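You operate a simulated robot arm through the tools that you are given. There is no shell and no other tool.

The job below is to be done with a simulated robot arm. You get a single attempt, and the scene is never put back.

## Task
Wind the pale frame's wire till the dial shows about 25 N, tack it, then free reel and frame.
Fine: clamp with the cam first; tap the tack home with the pale mallet and put it back; pawl to free before the cam opens; the blue pin stays. Set down upright: pale mallet.

Only the result counts: the job must be done as asked and must still hold three seconds after the hand-in. Knocking over, shifting, dropping, spilling or breaking anything else fails it.

## Robot
A 6-joint arm with a two-finger parallel gripper, fixed in place. Base frame: the origin is on the floor under the middle of its stand, x ahead of it, y to its left, z up. Readings come in mm, rad, newtons and seconds.
It reaches about 1066 mm from its shoulder. Its first joint turns from -2.897 to 2.897 rad. Payload 3.91 kg.
Tool frame: the origin (TCP) lies between the finger pads and is the grasp point; the fingertips stand 30 mm ahead of it; z points along the fingers, y is the line along which they close. The gripper opens to 110 mm. The fingers are 20 mm wide and 10 mm thick; the gripper's body (48 by 112 mm) begins 55 mm behind the TCP.
Orientation is that of the tool frame in the base frame, as a unit quaternion [w, x, y, z]. With the fingers straight down and closing along the base's y, the tool's x points along the base's -x, its y along +y and its z along -z.

## Interface
- The arm moves only by the tool apply_moves. Its argument "moves" is a list of rows, each an object of numbers (a shift or turn left out is 0, a gripper value left out holds the last): "hand": the gripper command, from -1 (shut) to 1 (fully open), values between in proportion; "x", "y", "z": the shift along the tool's x, y, z in cm; "wx", "wy", "wz": the turn, a rotation vector about the tool's x, y, z in rad. In form: [{"hand": .., "x": .., "y": .., "z": .., "wx": .., "wy": .., "wz": ..}, ...]. A call has 1 to 20 rows; each row shifts and turns the commanded pose from where the row before left it, along the tool's axes as they then stand. Each row takes 0.2 s and may step no farther than 50 mm and 0.15 rad from the row before; otherwise, or with a gripper value out of range, the whole call is refused. Where a pose cannot be reached the arm comes as near as it can. A force on the tool above 40 N (or 10 N above the force at the start of the call, whichever is more), or a blocked arm, ends the call early, and 0.2 s more pass. Each finger travels about 153 mm/s and halts on what it meets, pressing with about 27 N; the grip force reading is that of the motor and also rises with nothing between the fingers. The clock runs only during rows and for 0.2 s after the last one: add rows that do not move to give the fingers time. It gives the time, the measured TCP pose, the force on the tool (base axes), the opening and the grip force at its end, in the units of the frame above (readings bear some noise), with the torque about the TCP (base axes, N m) and any sound that the robot's microphone picked up.
- Cameras (640 x 400 px; columns grow to the right, rows downward): "scene" is fixed at [51.2, 649.4, 1431]; the picture's right is [-0.37, -0.93, 0.00], its down [-0.60, 0.24, -0.76] and it looks along [0.71, -0.28, -0.65] (base axes); focal length 356 px, centre (320, 200). "wrist" rides on the gripper at [72, 17, -103] in the tool frame; the picture's right is [-0.23, 0.97, 0.00], its down [-0.76, -0.18, -0.62] and it looks along [-0.61, -0.14, 0.78] (tool axes); focal length 222 px, centre (320, 200). There is no depth. A picture from a camera that has moved, and an enlarged one, comes with that camera's place and axes in the base frame and with its lens.
- snapshot(camera): a new picture of that camera. It takes no simulated time.
- enlarge(camera, box): a new picture of the part [left, top, right, bottom] of that camera's present view, enlarged. It takes no simulated time.
- job_done(): hands the job in; it is judged then, once.

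Places have to be worked out from the pictures, the camera data and where the tool is seen. Open the gripper and draw the arm clear of the work before you hand the job in, unless the task says otherwise.

The tools are called as name(argument=value, ...) on one line, values as JSON. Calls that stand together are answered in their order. apply_moves: Moves the arm, as the interface text tells. Its arguments: {"type":"object","properties":{"moves":{"type":"array","items":{"type":"object","properties":{"hand":{"type":"number"},"x":{"type":"number"},"y":{"type":"number"},"z":{"type":"number"},"wx":{"type":"number"},"wy":{"type":"number"},"wz":{"type":"number"}}}}},"required":["moves"]} The other tools are called the same way: snapshot (camera) takes a picture; enlarge (camera, box) takes an enlarged picture of a part of a camera's view; job_done () hands the job in.

At the start:

```text
time_s: 0.0
tool_pos: [390.5, 660.9, 1184.2]
orientation: [0.0, 0.002, 1.0, 0.0]
contact_force: [0.5, 0.1, 0.0]
ft_torque: [-0.03, -0.01, 0.03]
grip_width: 110.1
grasp_force: 0.1
```

scene: 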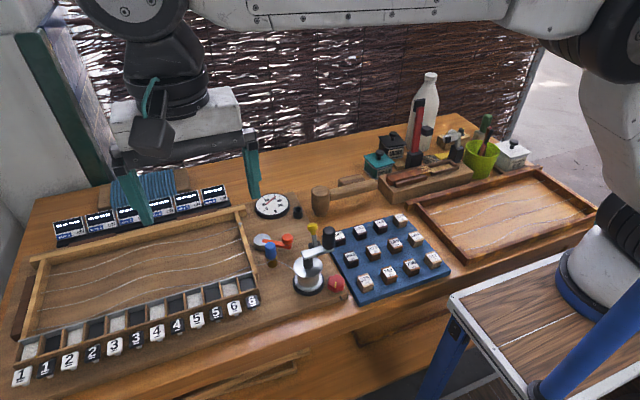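
wrist: 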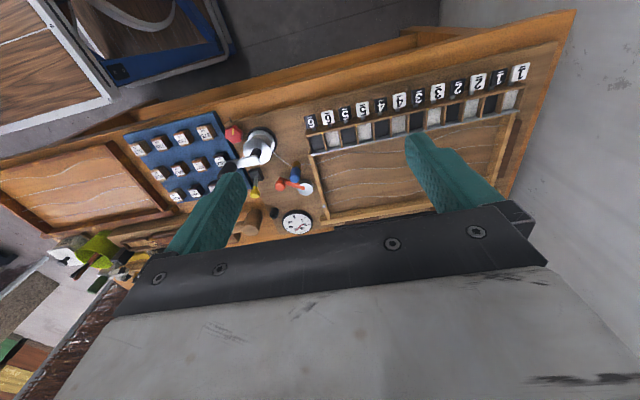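

I'll start by examining the scene in enlarged views before moving anything.

enlarge(camera="scene", box=[230, 170, 390, 310])

enlarge(camera="scene", box=[0, 170, 270, 400])

enlarge(camera="scene", box=[300, 60, 620, 320])

enlarge(camera="wrist", box=[110, 80, 360, 250])

```text
2.86 times, centred on (310, 240) of scene
camera zoom: at [51.2, 649.4, 1431.0], right [-0.37, -0.93, 0.0], down [-0.6, 0.24, -0.76], along [0.71, -0.28, -0.65], focal length 1017 px, centre (349, 86)
```

zoom: 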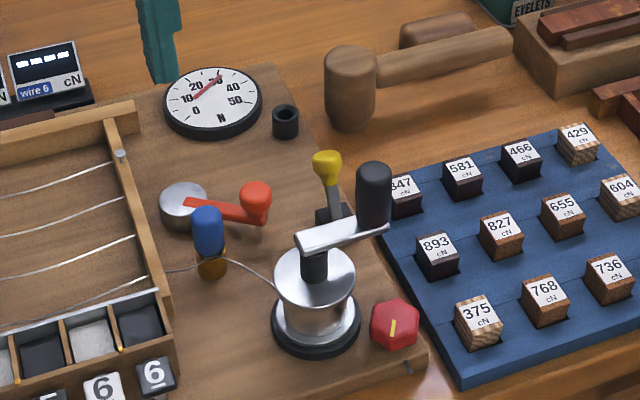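

```text
1.74 times, centred on (135, 285) of scene
camera zoom: at [51.2, 649.4, 1431.0], right [-0.37, -0.93, 0.0], down [-0.6, 0.24, -0.76], along [0.71, -0.28, -0.65], focal length 619 px, centre (642, 52)
```

zoom: 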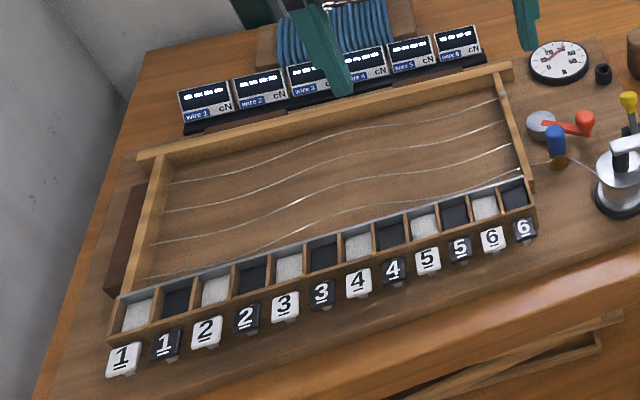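

```text
1.54 times, centred on (460, 190) of scene
camera zoom: at [51.2, 649.4, 1431.0], right [-0.37, -0.93, 0.0], down [-0.6, 0.24, -0.76], along [0.71, -0.28, -0.65], focal length 548 px, centre (105, 215)
```

zoom: 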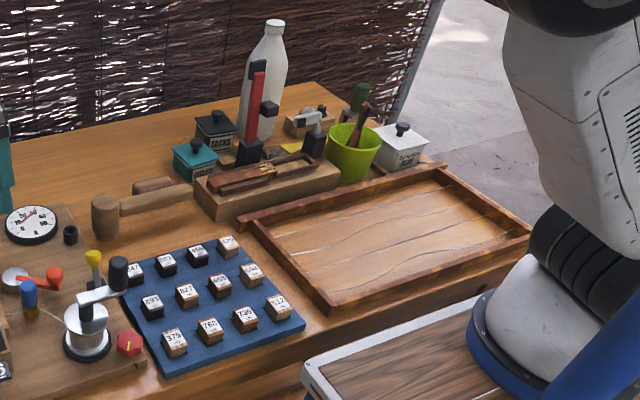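

```text
2.35 times, centred on (235, 165) of wrist
camera zoom: at [318.1, 677.5, 1287.7], right [0.23, 0.97, 0.0], down [0.76, -0.18, 0.62], along [0.61, -0.14, -0.78], focal length 523 px, centre (520, 282)
```

zoom: 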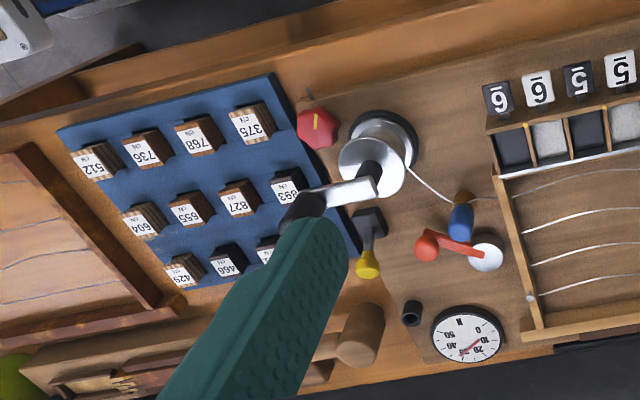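

Next, closer views of the station: dial, cam lever, pin, tack, reel and pawl.

enlarge(camera="scene", box=[245, 185, 305, 225])

enlarge(camera="scene", box=[245, 220, 315, 270])

enlarge(camera="scene", box=[285, 215, 360, 300])

enlarge(camera="scene", box=[300, 160, 400, 225])

enlarge(camera="wrist", box=[240, 120, 320, 240])

enlarge(camera="scene", box=[360, 70, 540, 200])

```text
10.00 times, centred on (275, 205) of scene
camera zoom: at [51.2, 649.4, 1431.0], right [-0.37, -0.93, 0.0], down [-0.6, 0.24, -0.76], along [0.71, -0.28, -0.65], focal length 3559 px, centre (770, 150)
```

zoom: 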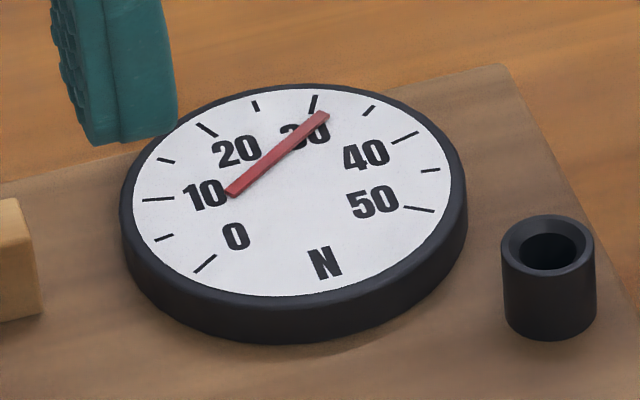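

```text
8.00 times, centred on (280, 245) of scene
camera zoom: at [51.2, 649.4, 1431.0], right [-0.37, -0.93, 0.0], down [-0.6, 0.24, -0.76], along [0.71, -0.28, -0.65], focal length 2847 px, centre (640, -160)
```

zoom: 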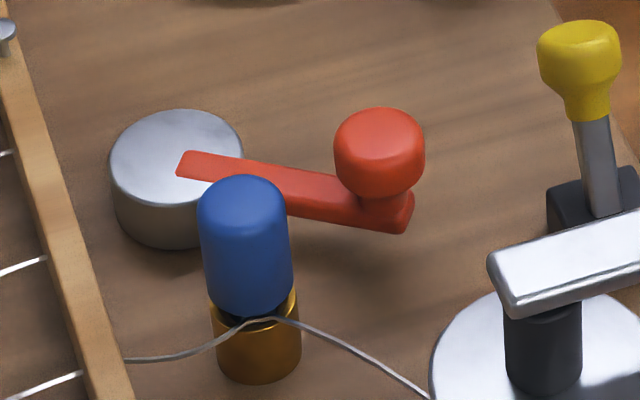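

```text
4.71 times, centred on (322, 258) of scene
camera zoom: at [51.2, 649.4, 1431.0], right [-0.37, -0.93, 0.0], down [-0.6, 0.24, -0.76], along [0.71, -0.28, -0.65], focal length 1675 px, centre (308, -71)
```

zoom: 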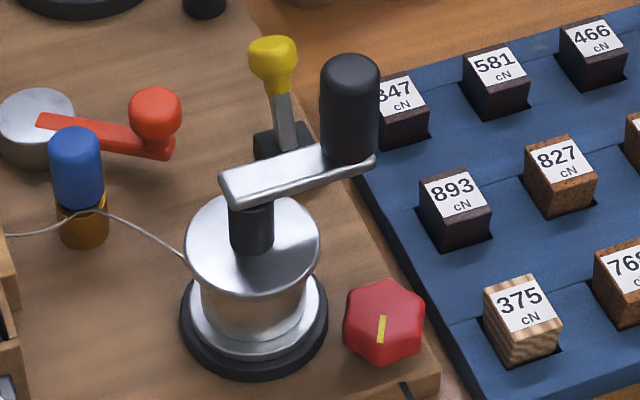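

```text
6.15 times, centred on (350, 192) of scene
camera zoom: at [51.2, 649.4, 1431.0], right [-0.37, -0.93, 0.0], down [-0.6, 0.24, -0.76], along [0.71, -0.28, -0.65], focal length 2190 px, centre (135, 246)
```

zoom: 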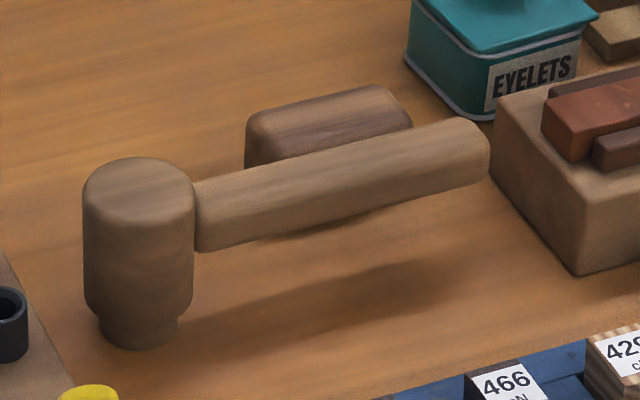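

```text
3.33 times, centred on (280, 180) of wrist
camera zoom: at [318.1, 677.5, 1287.7], right [0.23, 0.97, 0.0], down [0.76, -0.18, 0.62], along [0.61, -0.14, -0.78], focal length 740 px, centre (453, 267)
```

zoom: 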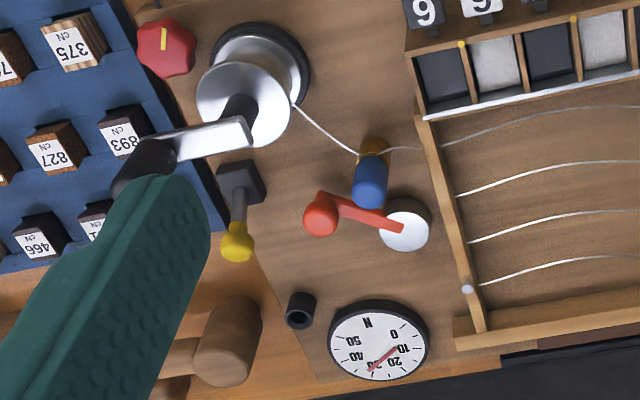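

```text
3.08 times, centred on (450, 135) of scene
camera zoom: at [51.2, 649.4, 1431.0], right [-0.37, -0.93, 0.0], down [-0.6, 0.24, -0.76], along [0.71, -0.28, -0.65], focal length 1095 px, centre (-80, 400)
```

zoom: 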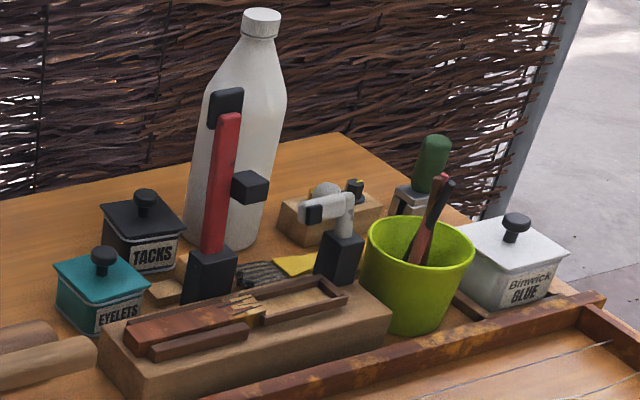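

The picture shows the station: dial at about (755, 507, 811), cam (red lever), blue pin, crank reel, yellow pawl and red hex knob. I'll move the wrist camera above it for a closer look.

apply_moves(moves=[{"hand": 1, "x": -1.2, "y": -3.6, "z": 1.4}, {"x": -1.2, "y": -3.6, "z": 1.4}, {"x": -1.2, "y": -3.6, "z": 1.4}, {"x": -1.2, "y": -3.6, "z": 1.4}, {"x": -1.2, "y": -3.6, "z": 1.4}, {"x": -1.2, "y": -3.6, "z": 1.4}, {}])

snapshot(camera="wrist")

snapshot(camera="scene")

```text
time_s: 1.6
tool_pos: [462.4, 444.4, 1101.4]
orientation: [0.0, 0.0, 1.0, 0.001]
contact_force: [-0.3, -0.2, -0.7]
ft_torque: [0.02, 0.0, 0.01]
grip_width: 110.0
grasp_force: 0.0
```

```text
taken
camera wrist: at [391.0, 460.1, 1204.8], right [0.23, 0.97, 0.0], down [0.76, -0.18, 0.62], along [0.61, -0.14, -0.78], focal length 222 px, centre (320, 200)
```

wrist: 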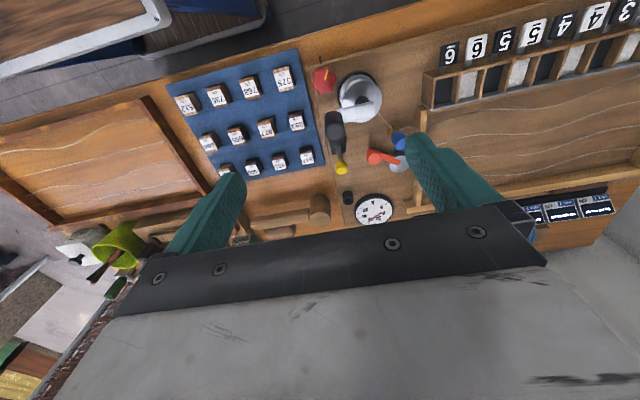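

```text
taken
```

scene: 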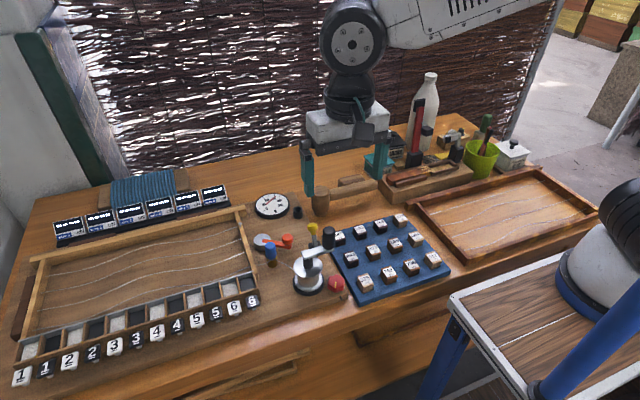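

A good view between the fingers. I'll enlarge the station from this pose to triangulate positions.

enlarge(camera="wrist", box=[300, 55, 430, 235])

enlarge(camera="wrist", box=[300, 60, 420, 135])

enlarge(camera="wrist", box=[300, 125, 420, 230])

enlarge(camera="wrist", box=[200, 170, 340, 260])

```text
2.22 times, centred on (365, 145) of wrist
camera zoom: at [391.0, 460.1, 1204.8], right [0.23, 0.97, 0.0], down [0.76, -0.18, 0.62], along [0.61, -0.14, -0.78], focal length 494 px, centre (220, 322)
```

zoom: 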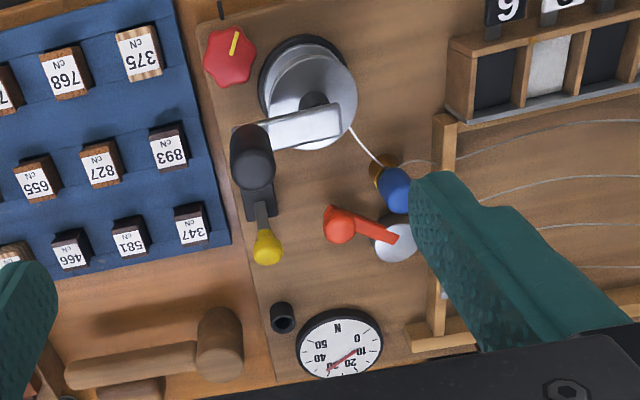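

```text
5.33 times, centred on (360, 98) of wrist
camera zoom: at [391.0, 460.1, 1204.8], right [0.23, 0.97, 0.0], down [0.76, -0.18, 0.62], along [0.61, -0.14, -0.78], focal length 1185 px, centre (107, 747)
```

zoom: 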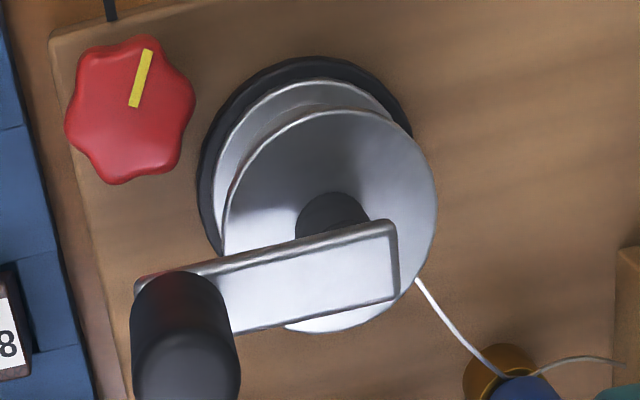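

```text
3.81 times, centred on (360, 178) of wrist
camera zoom: at [391.0, 460.1, 1204.8], right [0.23, 0.97, 0.0], down [0.76, -0.18, 0.62], along [0.61, -0.14, -0.78], focal length 846 px, centre (168, 286)
```

zoom: 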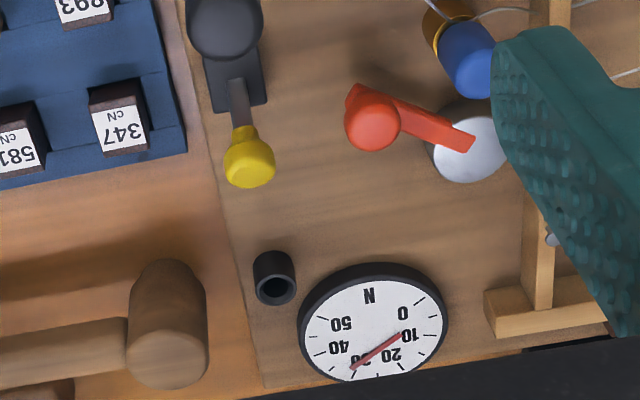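

```text
4.44 times, centred on (270, 215) of wrist
camera zoom: at [391.0, 460.1, 1204.8], right [0.23, 0.97, 0.0], down [0.76, -0.18, 0.62], along [0.61, -0.14, -0.78], focal length 987 px, centre (542, 133)
```

zoom: 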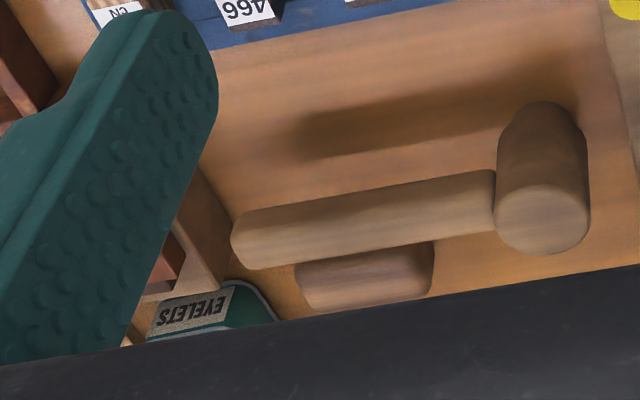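

Dial triangulates to about (755, 505, 813). I want to identify which mallet is the pale one and where the tack sits, so I'm zooming in further on both.

enlarge(camera="scene", box=[375, 65, 475, 190])

enlarge(camera="scene", box=[225, 195, 275, 310])

enlarge(camera="scene", box=[20, 190, 130, 330])

enlarge(camera="scene", box=[400, 150, 600, 270])

enlarge(camera="scene", box=[300, 210, 360, 300])

```text
3.20 times, centred on (425, 128) of scene
camera zoom: at [51.2, 649.4, 1431.0], right [-0.37, -0.93, 0.0], down [-0.6, 0.24, -0.76], along [0.71, -0.28, -0.65], focal length 1139 px, centre (-16, 432)
```

zoom: 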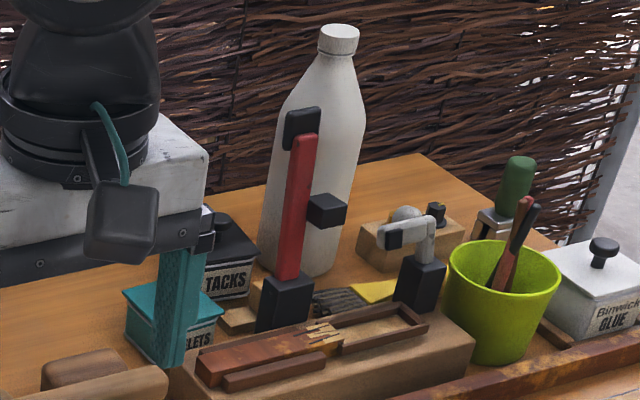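

```text
3.48 times, centred on (250, 252) of scene
camera zoom: at [51.2, 649.4, 1431.0], right [-0.37, -0.93, 0.0], down [-0.6, 0.24, -0.76], along [0.71, -0.28, -0.65], focal length 1238 px, centre (564, 17)
```

zoom: 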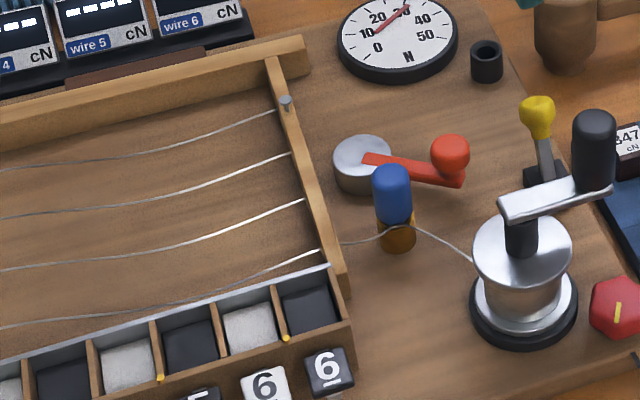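

```text
2.86 times, centred on (75, 260) of scene
camera zoom: at [51.2, 649.4, 1431.0], right [-0.37, -0.93, 0.0], down [-0.6, 0.24, -0.76], along [0.71, -0.28, -0.65], focal length 1017 px, centre (1020, 29)
```

zoom: 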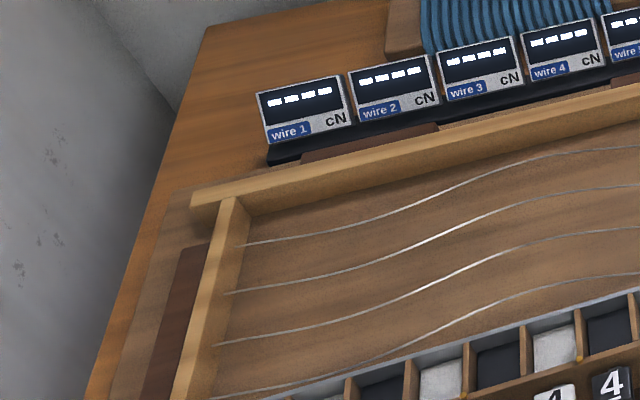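

```text
3.20 times, centred on (500, 210) of scene
camera zoom: at [51.2, 649.4, 1431.0], right [-0.37, -0.93, 0.0], down [-0.6, 0.24, -0.76], along [0.71, -0.28, -0.65], focal length 1139 px, centre (-256, 168)
```

zoom: 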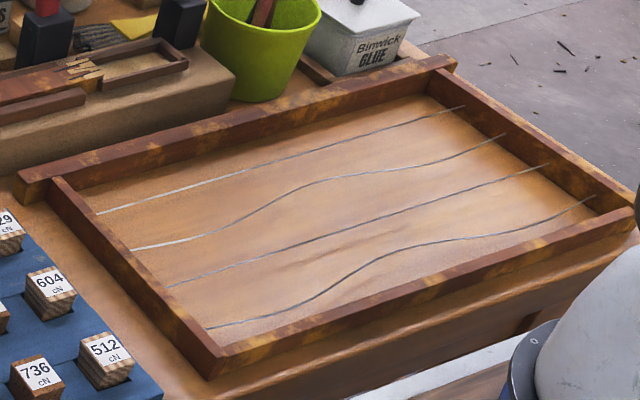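

```text
4.44 times, centred on (330, 255) of scene
camera zoom: at [51.2, 649.4, 1431.0], right [-0.37, -0.93, 0.0], down [-0.6, 0.24, -0.76], along [0.71, -0.28, -0.65], focal length 1582 px, centre (276, -44)
```

zoom: 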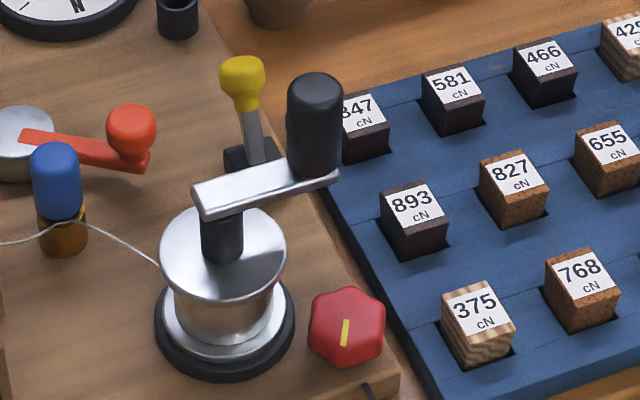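

The tack head appears on the pale frame's right rail near the back; the reel top is at about (495, 500, 855) and the crank handle top at about (480, 459, 958). I'll bring the wrist camera closer over the cam and pin.

apply_moves(moves=[{"hand": 1, "x": -2.26, "y": 2.42, "z": 2.0}, {"x": -2.26, "y": 2.42, "z": 2.0}, {"x": -2.26, "y": 2.42, "z": 2.0}, {"x": -2.26, "y": 2.42, "z": 2.0}, {"x": -2.26, "y": 2.42, "z": 2.0}, {}])

snapshot(camera="wrist")

enlarge(camera="wrist", box=[240, 40, 420, 220])

```text
time_s: 3.0
tool_pos: [575.9, 567.7, 1001.1]
orientation: [0.0, -0.001, 1.0, 0.0]
contact_force: [-0.3, 0.4, 0.0]
ft_torque: [0.02, -0.02, -0.03]
grip_width: 109.8
grasp_force: 0.1
```

```text
taken
camera wrist: at [502.9, 582.3, 1104.8], right [0.23, 0.97, 0.0], down [0.76, -0.18, 0.62], along [0.61, -0.14, -0.78], focal length 222 px, centre (320, 200)
```

wrist: 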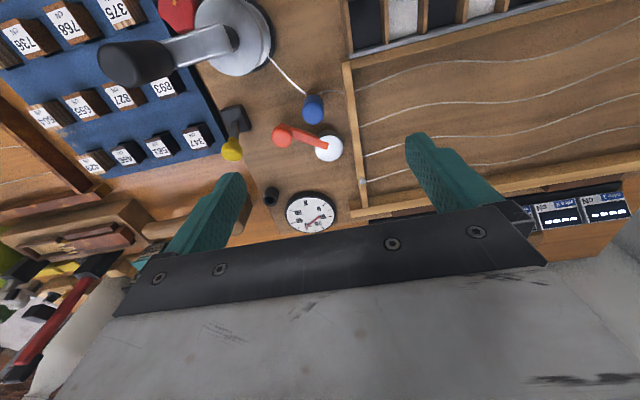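

```text
2.22 times, centred on (330, 130) of wrist
camera zoom: at [502.9, 582.3, 1104.8], right [0.23, 0.97, 0.0], down [0.76, -0.18, 0.62], along [0.61, -0.14, -0.78], focal length 494 px, centre (298, 356)
```

zoom: 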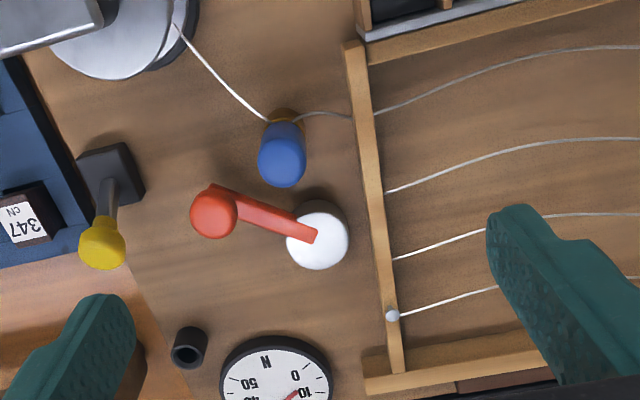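

enlarge(camera="wrist", box=[265, 85, 355, 175])

enlarge(camera="wrist", box=[270, 175, 385, 240])

enlarge(camera="wrist", box=[340, 60, 410, 220])

enlarge(camera="wrist", box=[190, 0, 300, 170])

```text
4.44 times, centred on (310, 130) of wrist
camera zoom: at [502.9, 582.3, 1104.8], right [0.23, 0.97, 0.0], down [0.76, -0.18, 0.62], along [0.61, -0.14, -0.78], focal length 987 px, centre (364, 511)
```

zoom: 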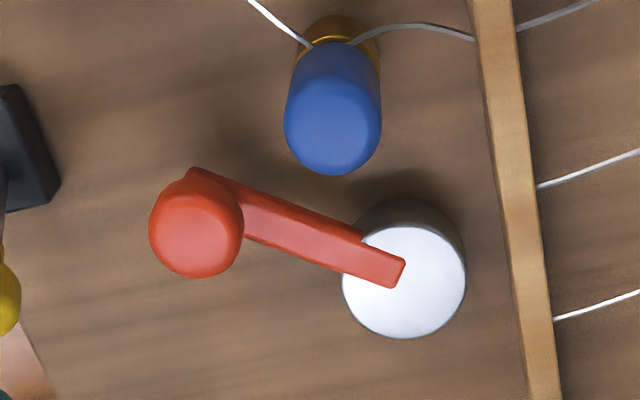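

```text
5.57 times, centred on (328, 208) of wrist
camera zoom: at [502.9, 582.3, 1104.8], right [0.23, 0.97, 0.0], down [0.76, -0.18, 0.62], along [0.61, -0.14, -0.78], focal length 1236 px, centre (278, 158)
```

zoom: 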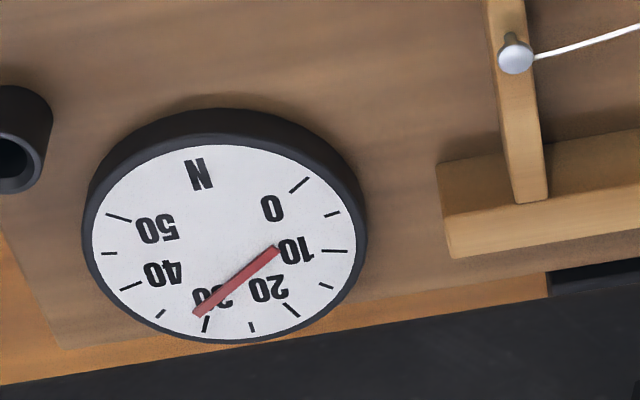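

```text
2.50 times, centred on (375, 140) of wrist
camera zoom: at [502.9, 582.3, 1104.8], right [0.23, 0.97, 0.0], down [0.76, -0.18, 0.62], along [0.61, -0.14, -0.78], focal length 555 px, centre (182, 350)
```

zoom: 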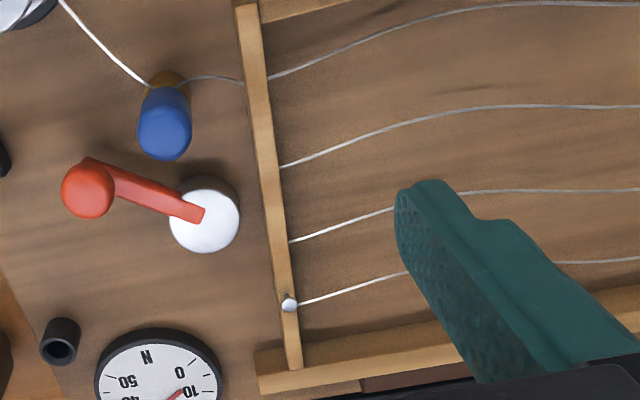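

```text
2.35 times, centred on (245, 85) of wrist
camera zoom: at [502.9, 582.3, 1104.8], right [0.23, 0.97, 0.0], down [0.76, -0.18, 0.62], along [0.61, -0.14, -0.78], focal length 523 px, centre (496, 471)
```

zoom: 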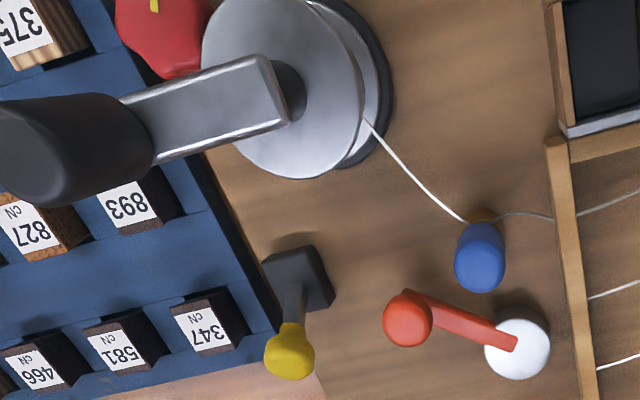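

The needle doesn't clearly pass through the dial centre, so I'm zooming further to understand how it reads at rest.

enlarge(camera="wrist", box=[285, 188, 345, 238])

enlarge(camera="scene", box=[252, 188, 292, 220])

enlarge(camera="scene", box=[295, 220, 340, 250])

enlarge(camera="scene", box=[235, 195, 275, 260])

```text
8.00 times, centred on (315, 213) of wrist
camera zoom: at [502.9, 582.3, 1104.8], right [0.23, 0.97, 0.0], down [0.76, -0.18, 0.62], along [0.61, -0.14, -0.78], focal length 1777 px, centre (360, 96)
```

zoom: 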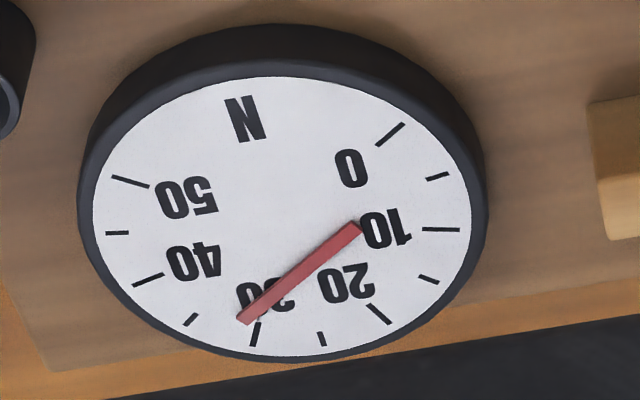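

```text
12.50 times, centred on (272, 204) of scene
camera zoom: at [51.2, 649.4, 1431.0], right [-0.37, -0.93, 0.0], down [-0.6, 0.24, -0.76], along [0.71, -0.28, -0.65], focal length 4448 px, centre (920, 150)
```

zoom: 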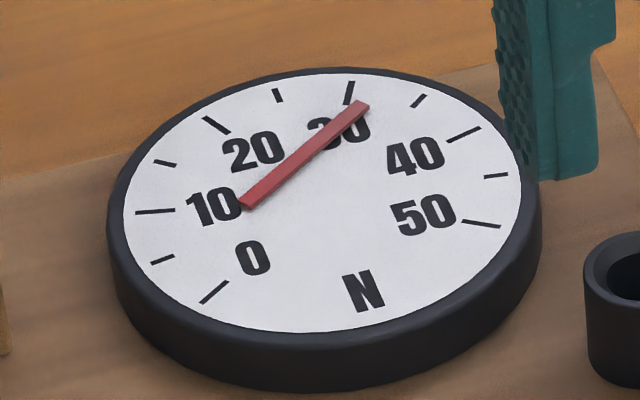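

```text
13.33 times, centred on (318, 235) of scene
camera zoom: at [51.2, 649.4, 1431.0], right [-0.37, -0.93, 0.0], down [-0.6, 0.24, -0.76], along [0.71, -0.28, -0.65], focal length 4745 px, centre (353, -267)
```

zoom: 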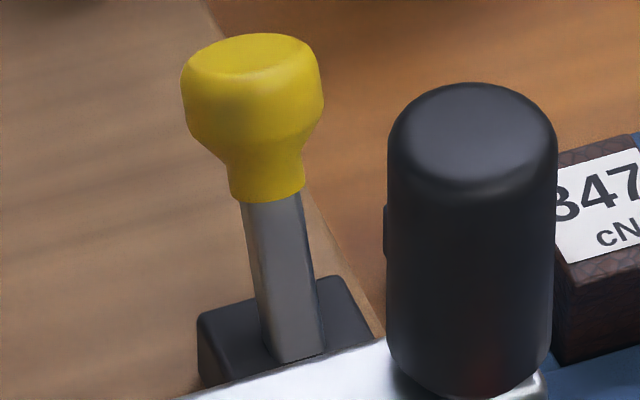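

```text
6.15 times, centred on (255, 228) of scene
camera zoom: at [51.2, 649.4, 1431.0], right [-0.37, -0.93, 0.0], down [-0.6, 0.24, -0.76], along [0.71, -0.28, -0.65], focal length 2190 px, centre (720, 31)
```

zoom: 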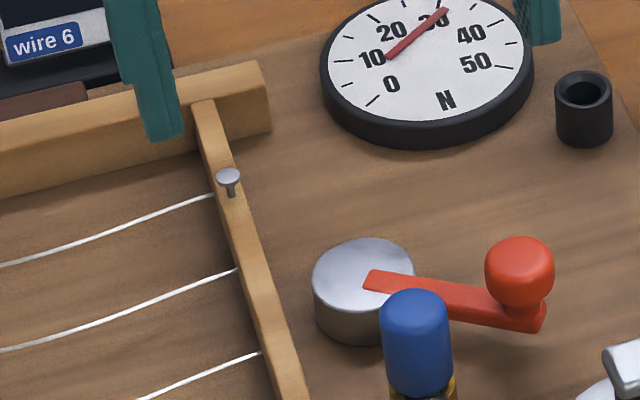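

Triangulation: cam disc top (639, 563, 819), red knob (600, 511, 836), tack head (699, 601, 827), pawl knob (596, 451, 854) leaning to +x. I'll turn the tool 90° so the fingers close along base x, which suits the cam lever and later the mallet handle.

apply_moves(moves=[{"hand": 1, "wz": -0.1428}, {"wz": -0.1428}, {"wz": -0.1428}, {"wz": -0.1428}, {"wz": -0.1428}, {"wz": -0.1428}, {"wz": -0.1428}, {"wz": -0.1428}, {"wz": -0.1428}, {"wz": -0.1428}, {"wz": -0.1428}, {}, {}])

snapshot(camera="wrist")

snapshot(camera="scene")

```text
time_s: 5.8
tool_pos: [575.0, 566.6, 999.3]
orientation: [0.0, -0.707, 0.708, 0.0]
contact_force: [0.2, -0.4, 0.0]
ft_torque: [0.0, 0.02, 0.01]
grip_width: 110.0
grasp_force: 0.1
```

```text
taken
camera wrist: at [558.1, 492.9, 1103.6], right [-0.97, 0.23, 0.0], down [0.18, 0.76, 0.62], along [0.14, 0.61, -0.78], focal length 222 px, centre (320, 200)
```

wrist: 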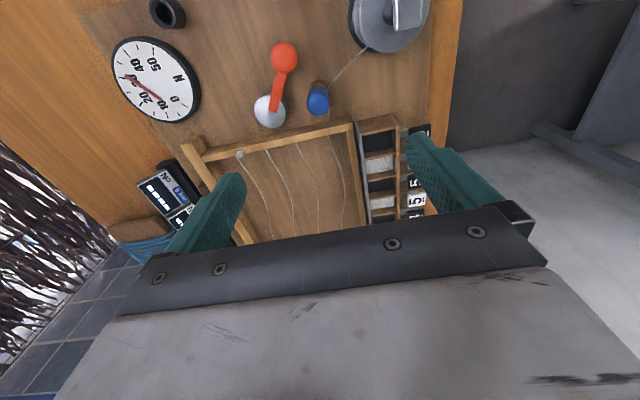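

```text
taken
```

scene: 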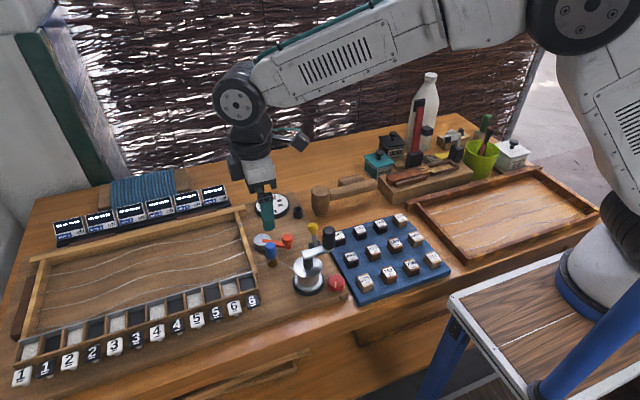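

The rotation worked, and the camera now looks towards +y. I'll enlarge the cam/frame area to see how the cam meets the rail.

enlarge(camera="wrist", box=[230, 30, 370, 170])

enlarge(camera="wrist", box=[100, 0, 220, 130])

enlarge(camera="wrist", box=[170, 110, 380, 250])

```text
2.86 times, centred on (300, 100) of wrist
camera zoom: at [558.1, 492.9, 1103.6], right [-0.97, 0.23, 0.0], down [0.18, 0.76, 0.62], along [0.14, 0.61, -0.78], focal length 635 px, centre (377, 486)
```

zoom: 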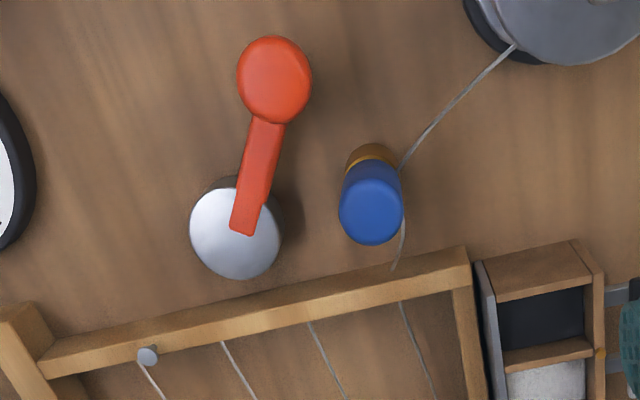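

```text
3.08 times, centred on (160, 65) of wrist
camera zoom: at [558.1, 492.9, 1103.6], right [-0.97, 0.23, 0.0], down [0.18, 0.76, 0.62], along [0.14, 0.61, -0.78], focal length 684 px, centre (812, 615)
```

zoom: 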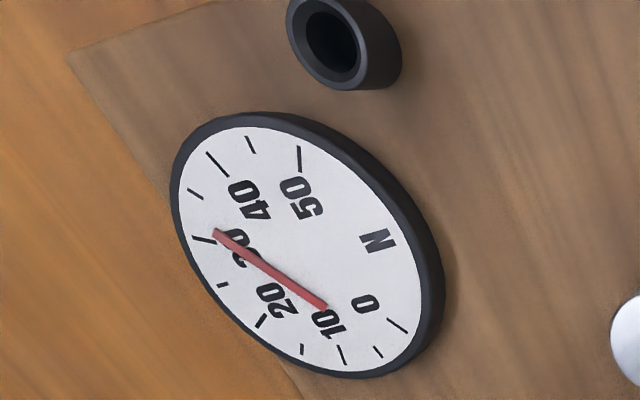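

```text
2.86 times, centred on (275, 180) of wrist
camera zoom: at [558.1, 492.9, 1103.6], right [-0.97, 0.23, 0.0], down [0.18, 0.76, 0.62], along [0.14, 0.61, -0.78], focal length 635 px, centre (449, 257)
```

zoom: 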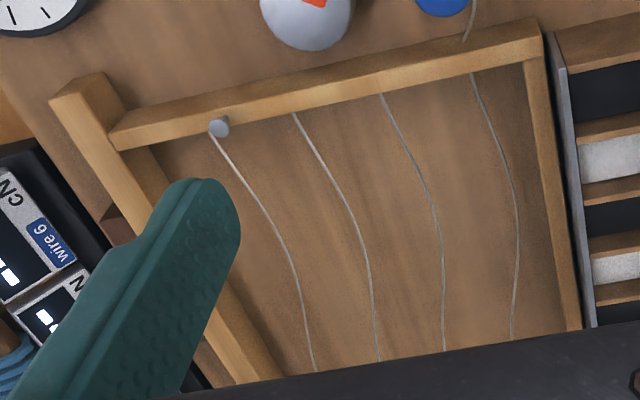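

Knob confirmed at about (600, 511, 838) from the third view, and the cam pivot at about (638.5, 563). The blue pin would block a clockwise swing, so the lever should swing towards +x. I'll go above the knob with the fingers at 50 mm.

apply_moves(moves=[{"hand": -0.09, "x": 1.39, "y": -0.625, "z": 2.48}, {"x": 1.39, "y": -0.625, "z": 2.48}, {"x": 1.39, "y": -0.625, "z": 2.48}, {"x": 1.39, "y": -0.625, "z": 2.48}, {}])

snapshot(camera="wrist")

snapshot(camera="scene")

```text
time_s: 7.0
tool_pos: [599.7, 511.5, 901.3]
orientation: [0.001, -0.707, 0.707, 0.0]
contact_force: [0.0, -0.3, -0.2]
ft_torque: [0.0, 0.01, 0.03]
grip_width: 50.1
grasp_force: 0.0
```

```text
taken
camera wrist: at [582.8, 437.2, 1005.4], right [-0.97, 0.23, 0.0], down [0.18, 0.76, 0.62], along [0.14, 0.61, -0.78], focal length 222 px, centre (320, 200)
```

wrist: 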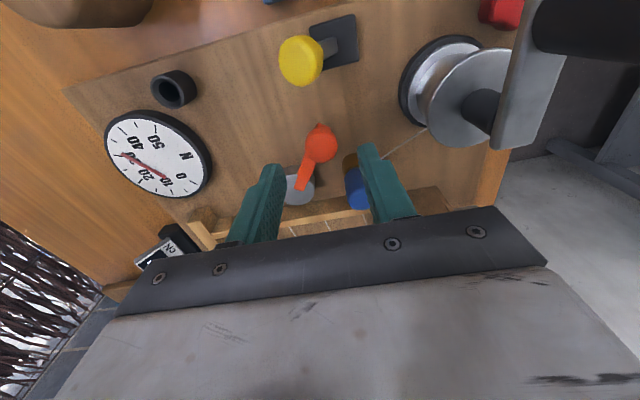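

```text
taken
```

scene: 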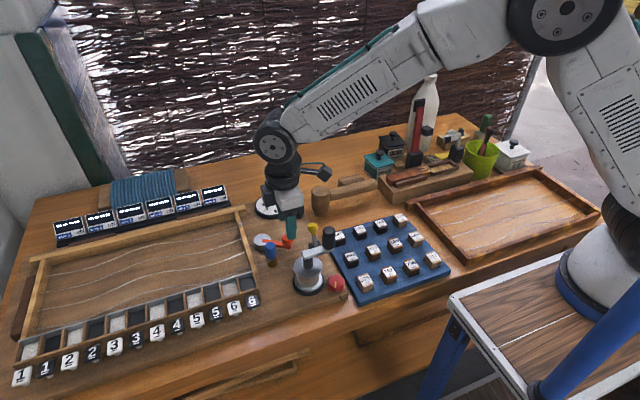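

The knob sits between the fingers. Descending to fingertip height about 830 and closing on the knob.

apply_moves(moves=[{"z": 2.05}, {"z": 2.05}, {}, {"hand": -0.35}, {"hand": -0.45}, {}])

enlarge(camera="wrist", box=[220, 60, 420, 220])

enlarge(camera="scene", box=[245, 190, 335, 290])

```text
time_s: 8.4
tool_pos: [599.7, 510.0, 860.9]
orientation: [-0.001, -0.707, 0.708, 0.0]
contact_force: [1.0, 0.2, 0.5]
ft_torque: [0.02, 0.03, -0.01]
grip_width: 30.5
grasp_force: 0.1
```

```text
2.50 times, centred on (320, 140) of wrist
camera zoom: at [582.5, 437.5, 964.7], right [-0.97, 0.23, 0.0], down [0.18, 0.76, 0.62], along [0.14, 0.61, -0.78], focal length 555 px, centre (320, 350)
```

zoom: 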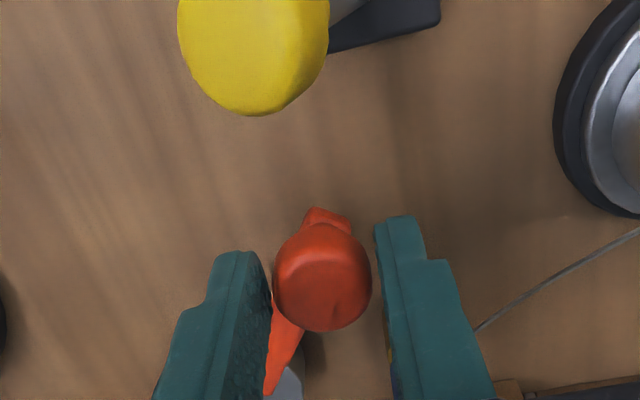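

```text
4.00 times, centred on (290, 240) of scene
camera zoom: at [51.2, 649.4, 1431.0], right [-0.37, -0.93, 0.0], down [-0.6, 0.24, -0.76], along [0.71, -0.28, -0.65], focal length 1423 px, centre (440, 40)
```

zoom: 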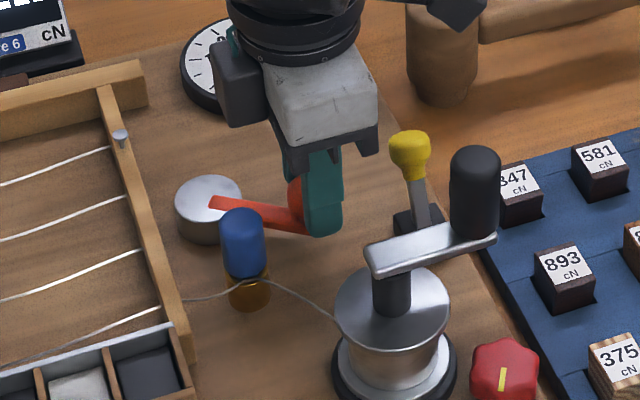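

The knob is loosely caged (30 mm). I'll push it along the arc towards +x in small steps and watch the force.

apply_moves(moves=[{"x": 0.59, "y": -0.96}, {"x": 0.41, "y": -1.05}, {}])

enlarge(camera="wrist", box=[220, 60, 420, 220])

enlarge(camera="scene", box=[245, 190, 335, 290])

```text
time_s: 9.2
tool_pos: [619.5, 499.2, 861.1]
orientation: [0.0, -0.706, 0.708, 0.0]
contact_force: [-0.8, 0.6, 0.1]
ft_torque: [0.0, -0.03, 0.01]
grip_width: 30.4
grasp_force: 0.1
```

```text
2.50 times, centred on (320, 140) of wrist
camera zoom: at [603.1, 427.0, 963.4], right [-0.97, 0.23, 0.0], down [0.18, 0.76, 0.62], along [0.14, 0.61, -0.78], focal length 555 px, centre (320, 350)
```

zoom: 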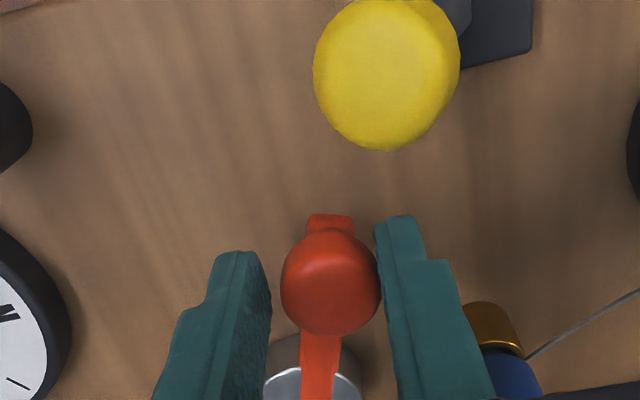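

```text
4.00 times, centred on (290, 240) of scene
camera zoom: at [51.2, 649.4, 1431.0], right [-0.37, -0.93, 0.0], down [-0.6, 0.24, -0.76], along [0.71, -0.28, -0.65], focal length 1423 px, centre (440, 40)
```

zoom: 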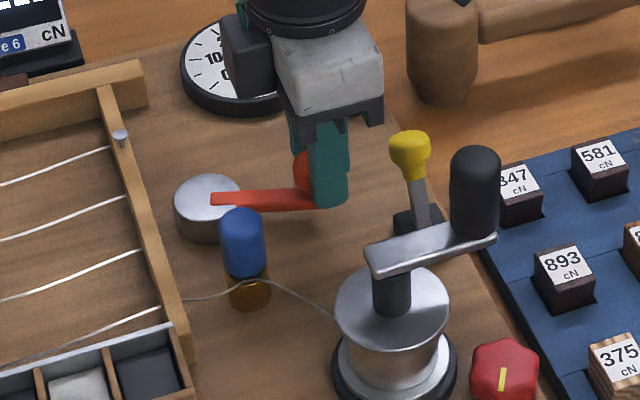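

The lever follows freely with almost no force. Continuing along the arc.

apply_moves(moves=[{"x": 0.23, "y": -1.11}, {"x": 0.03, "y": -1.12}, {"x": -0.17, "y": -1.12}, {"x": -0.36, "y": -1.07}, {}])

enlarge(camera="wrist", box=[220, 60, 420, 220])

enlarge(camera="scene", box=[245, 190, 335, 290])

```text
time_s: 10.4
tool_pos: [664.5, 502.0, 861.4]
orientation: [0.0, -0.706, 0.708, 0.0]
contact_force: [-0.4, 0.1, -2.0]
ft_torque: [0.0, 0.01, 0.05]
grip_width: 30.5
grasp_force: 0.2
```

```text
2.50 times, centred on (320, 140) of wrist
camera zoom: at [647.6, 429.3, 964.2], right [-0.97, 0.23, 0.0], down [0.18, 0.76, 0.62], along [0.14, 0.61, -0.78], focal length 555 px, centre (320, 350)
```

zoom: 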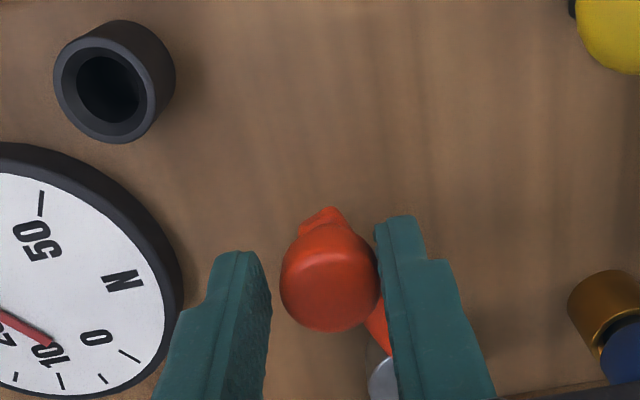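

```text
4.00 times, centred on (290, 240) of scene
camera zoom: at [51.2, 649.4, 1431.0], right [-0.37, -0.93, 0.0], down [-0.6, 0.24, -0.76], along [0.71, -0.28, -0.65], focal length 1423 px, centre (440, 40)
```

zoom: 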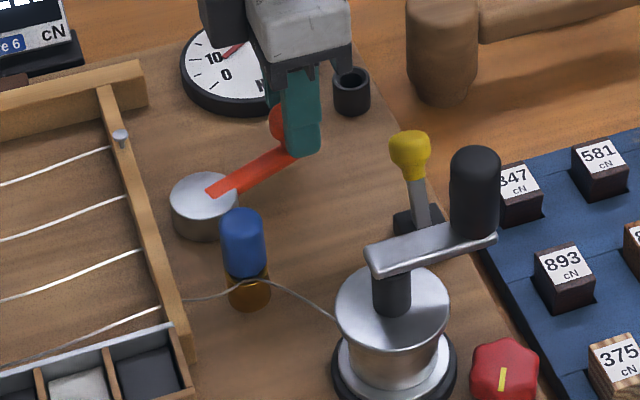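

The silver disc is eccentric and is shifting towards the frame rail, so this is the clamping direction. Continuing in small steps.

apply_moves(moves=[{"x": -0.53, "y": -0.99}, {"x": -0.71, "y": -0.88}, {}])

enlarge(camera="wrist", box=[220, 60, 420, 220])

enlarge(camera="scene", box=[245, 190, 335, 290])

```text
time_s: 11.2
tool_pos: [683.8, 514.6, 860.3]
orientation: [-0.001, -0.706, 0.708, 0.0]
contact_force: [0.5, 0.4, 1.1]
ft_torque: [0.0, -0.04, 0.02]
grip_width: 30.4
grasp_force: 0.2
```

```text
2.50 times, centred on (320, 140) of wrist
camera zoom: at [667.1, 441.5, 964.2], right [-0.97, 0.23, 0.0], down [0.18, 0.76, 0.62], along [0.14, 0.61, -0.78], focal length 555 px, centre (320, 350)
```

zoom: 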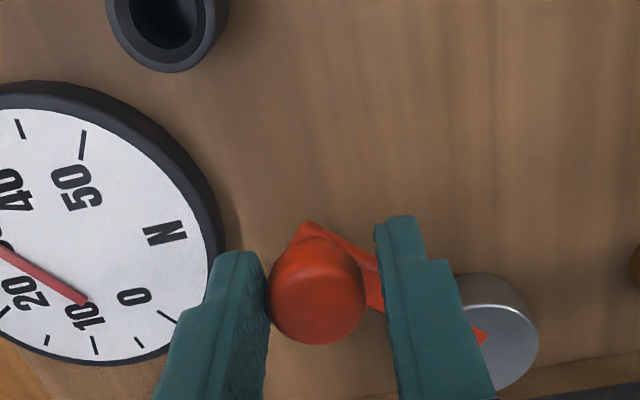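

```text
4.00 times, centred on (290, 240) of scene
camera zoom: at [51.2, 649.4, 1431.0], right [-0.37, -0.93, 0.0], down [-0.6, 0.24, -0.76], along [0.71, -0.28, -0.65], focal length 1423 px, centre (440, 40)
```

zoom: 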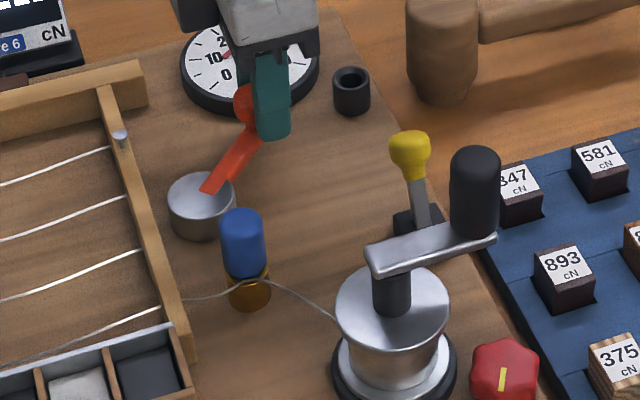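

Still free. Continuing; I'm watching for the disc reaching the rail and for resistance.

apply_moves(moves=[{"x": -0.99, "y": -0.67}, {"x": -0.96, "y": -0.59}, {}])

enlarge(camera="wrist", box=[220, 60, 420, 220])

enlarge(camera="scene", box=[225, 190, 315, 290])

```text
time_s: 12.0
tool_pos: [695.5, 535.5, 860.4]
orientation: [0.0, 0.707, -0.707, 0.0]
contact_force: [-15.9, 1.8, -3.1]
ft_torque: [-0.04, 0.38, -0.2]
grip_width: 38.2
grasp_force: 8.0
```

```text
2.50 times, centred on (320, 140) of wrist
camera zoom: at [677.4, 462.3, 963.0], right [-0.97, 0.23, 0.0], down [0.18, 0.76, 0.62], along [0.14, 0.61, -0.78], focal length 555 px, centre (320, 350)
```

zoom: 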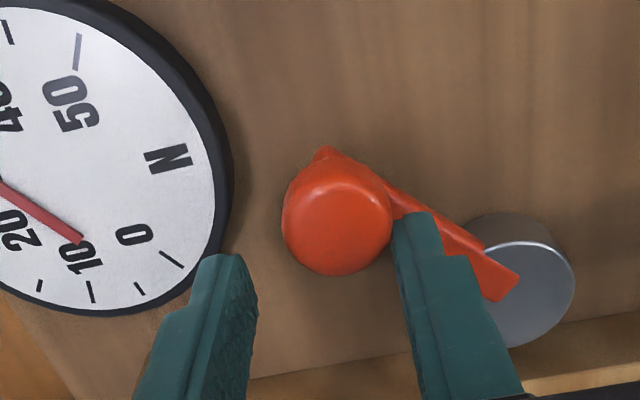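

```text
4.00 times, centred on (270, 240) of scene
camera zoom: at [51.2, 649.4, 1431.0], right [-0.37, -0.93, 0.0], down [-0.6, 0.24, -0.76], along [0.71, -0.28, -0.65], focal length 1423 px, centre (520, 40)
```

zoom: 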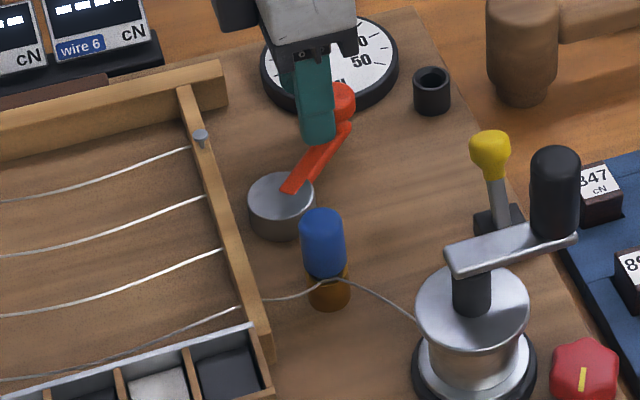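

Resistance of 16 N has appeared and the knob has stopped at about (687, 521), roughly 86° of swing. I'll re-centre on the knob and look before testing whether it's at its stop.

apply_moves(moves=[{"x": 1.45, "y": 0.88}, {}])

enlarge(camera="wrist", box=[220, 60, 420, 220])

enlarge(camera="scene", box=[225, 190, 315, 290])

```text
time_s: 12.6
tool_pos: [689.6, 519.7, 860.5]
orientation: [0.001, -0.707, 0.708, -0.001]
contact_force: [-3.6, -0.7, 2.2]
ft_torque: [0.02, 0.09, -0.01]
grip_width: 32.1
grasp_force: 1.9
```

```text
2.50 times, centred on (320, 140) of wrist
camera zoom: at [672.4, 445.6, 964.1], right [-0.97, 0.23, 0.0], down [0.18, 0.76, 0.62], along [0.14, 0.61, -0.78], focal length 555 px, centre (320, 350)
```

zoom: 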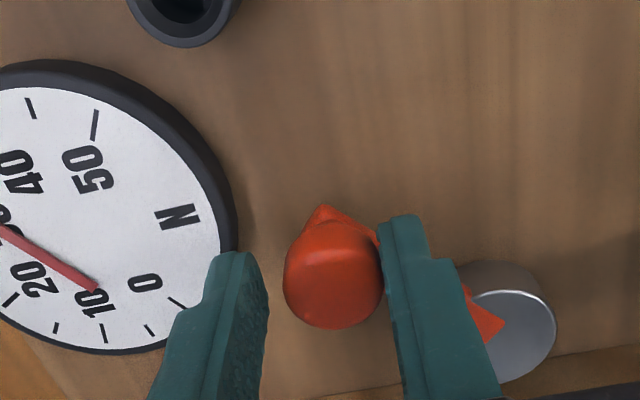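

```text
4.00 times, centred on (270, 240) of scene
camera zoom: at [51.2, 649.4, 1431.0], right [-0.37, -0.93, 0.0], down [-0.6, 0.24, -0.76], along [0.71, -0.28, -0.65], focal length 1423 px, centre (520, 40)
```

zoom: 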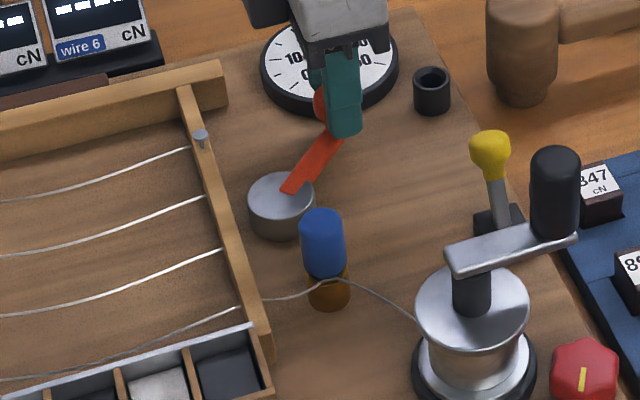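

The eccentric disc has shifted about 3–4 mm towards the rail, which matches 90° of cam rotation to a stop. I'll push it once more to make sure it's seated, then open and rise to check that it stays.

apply_moves(moves=[{"x": -0.3, "y": -0.5}, {"x": -0.2, "y": -0.4}, {}])

```text
time_s: 13.4
tool_pos: [694.5, 525.8, 859.6]
orientation: [-0.001, -0.707, 0.707, 0.0]
contact_force: [-24.6, -9.0, -3.2]
ft_torque: [-0.28, 0.48, 0.07]
grip_width: 42.5
grasp_force: 12.0
```

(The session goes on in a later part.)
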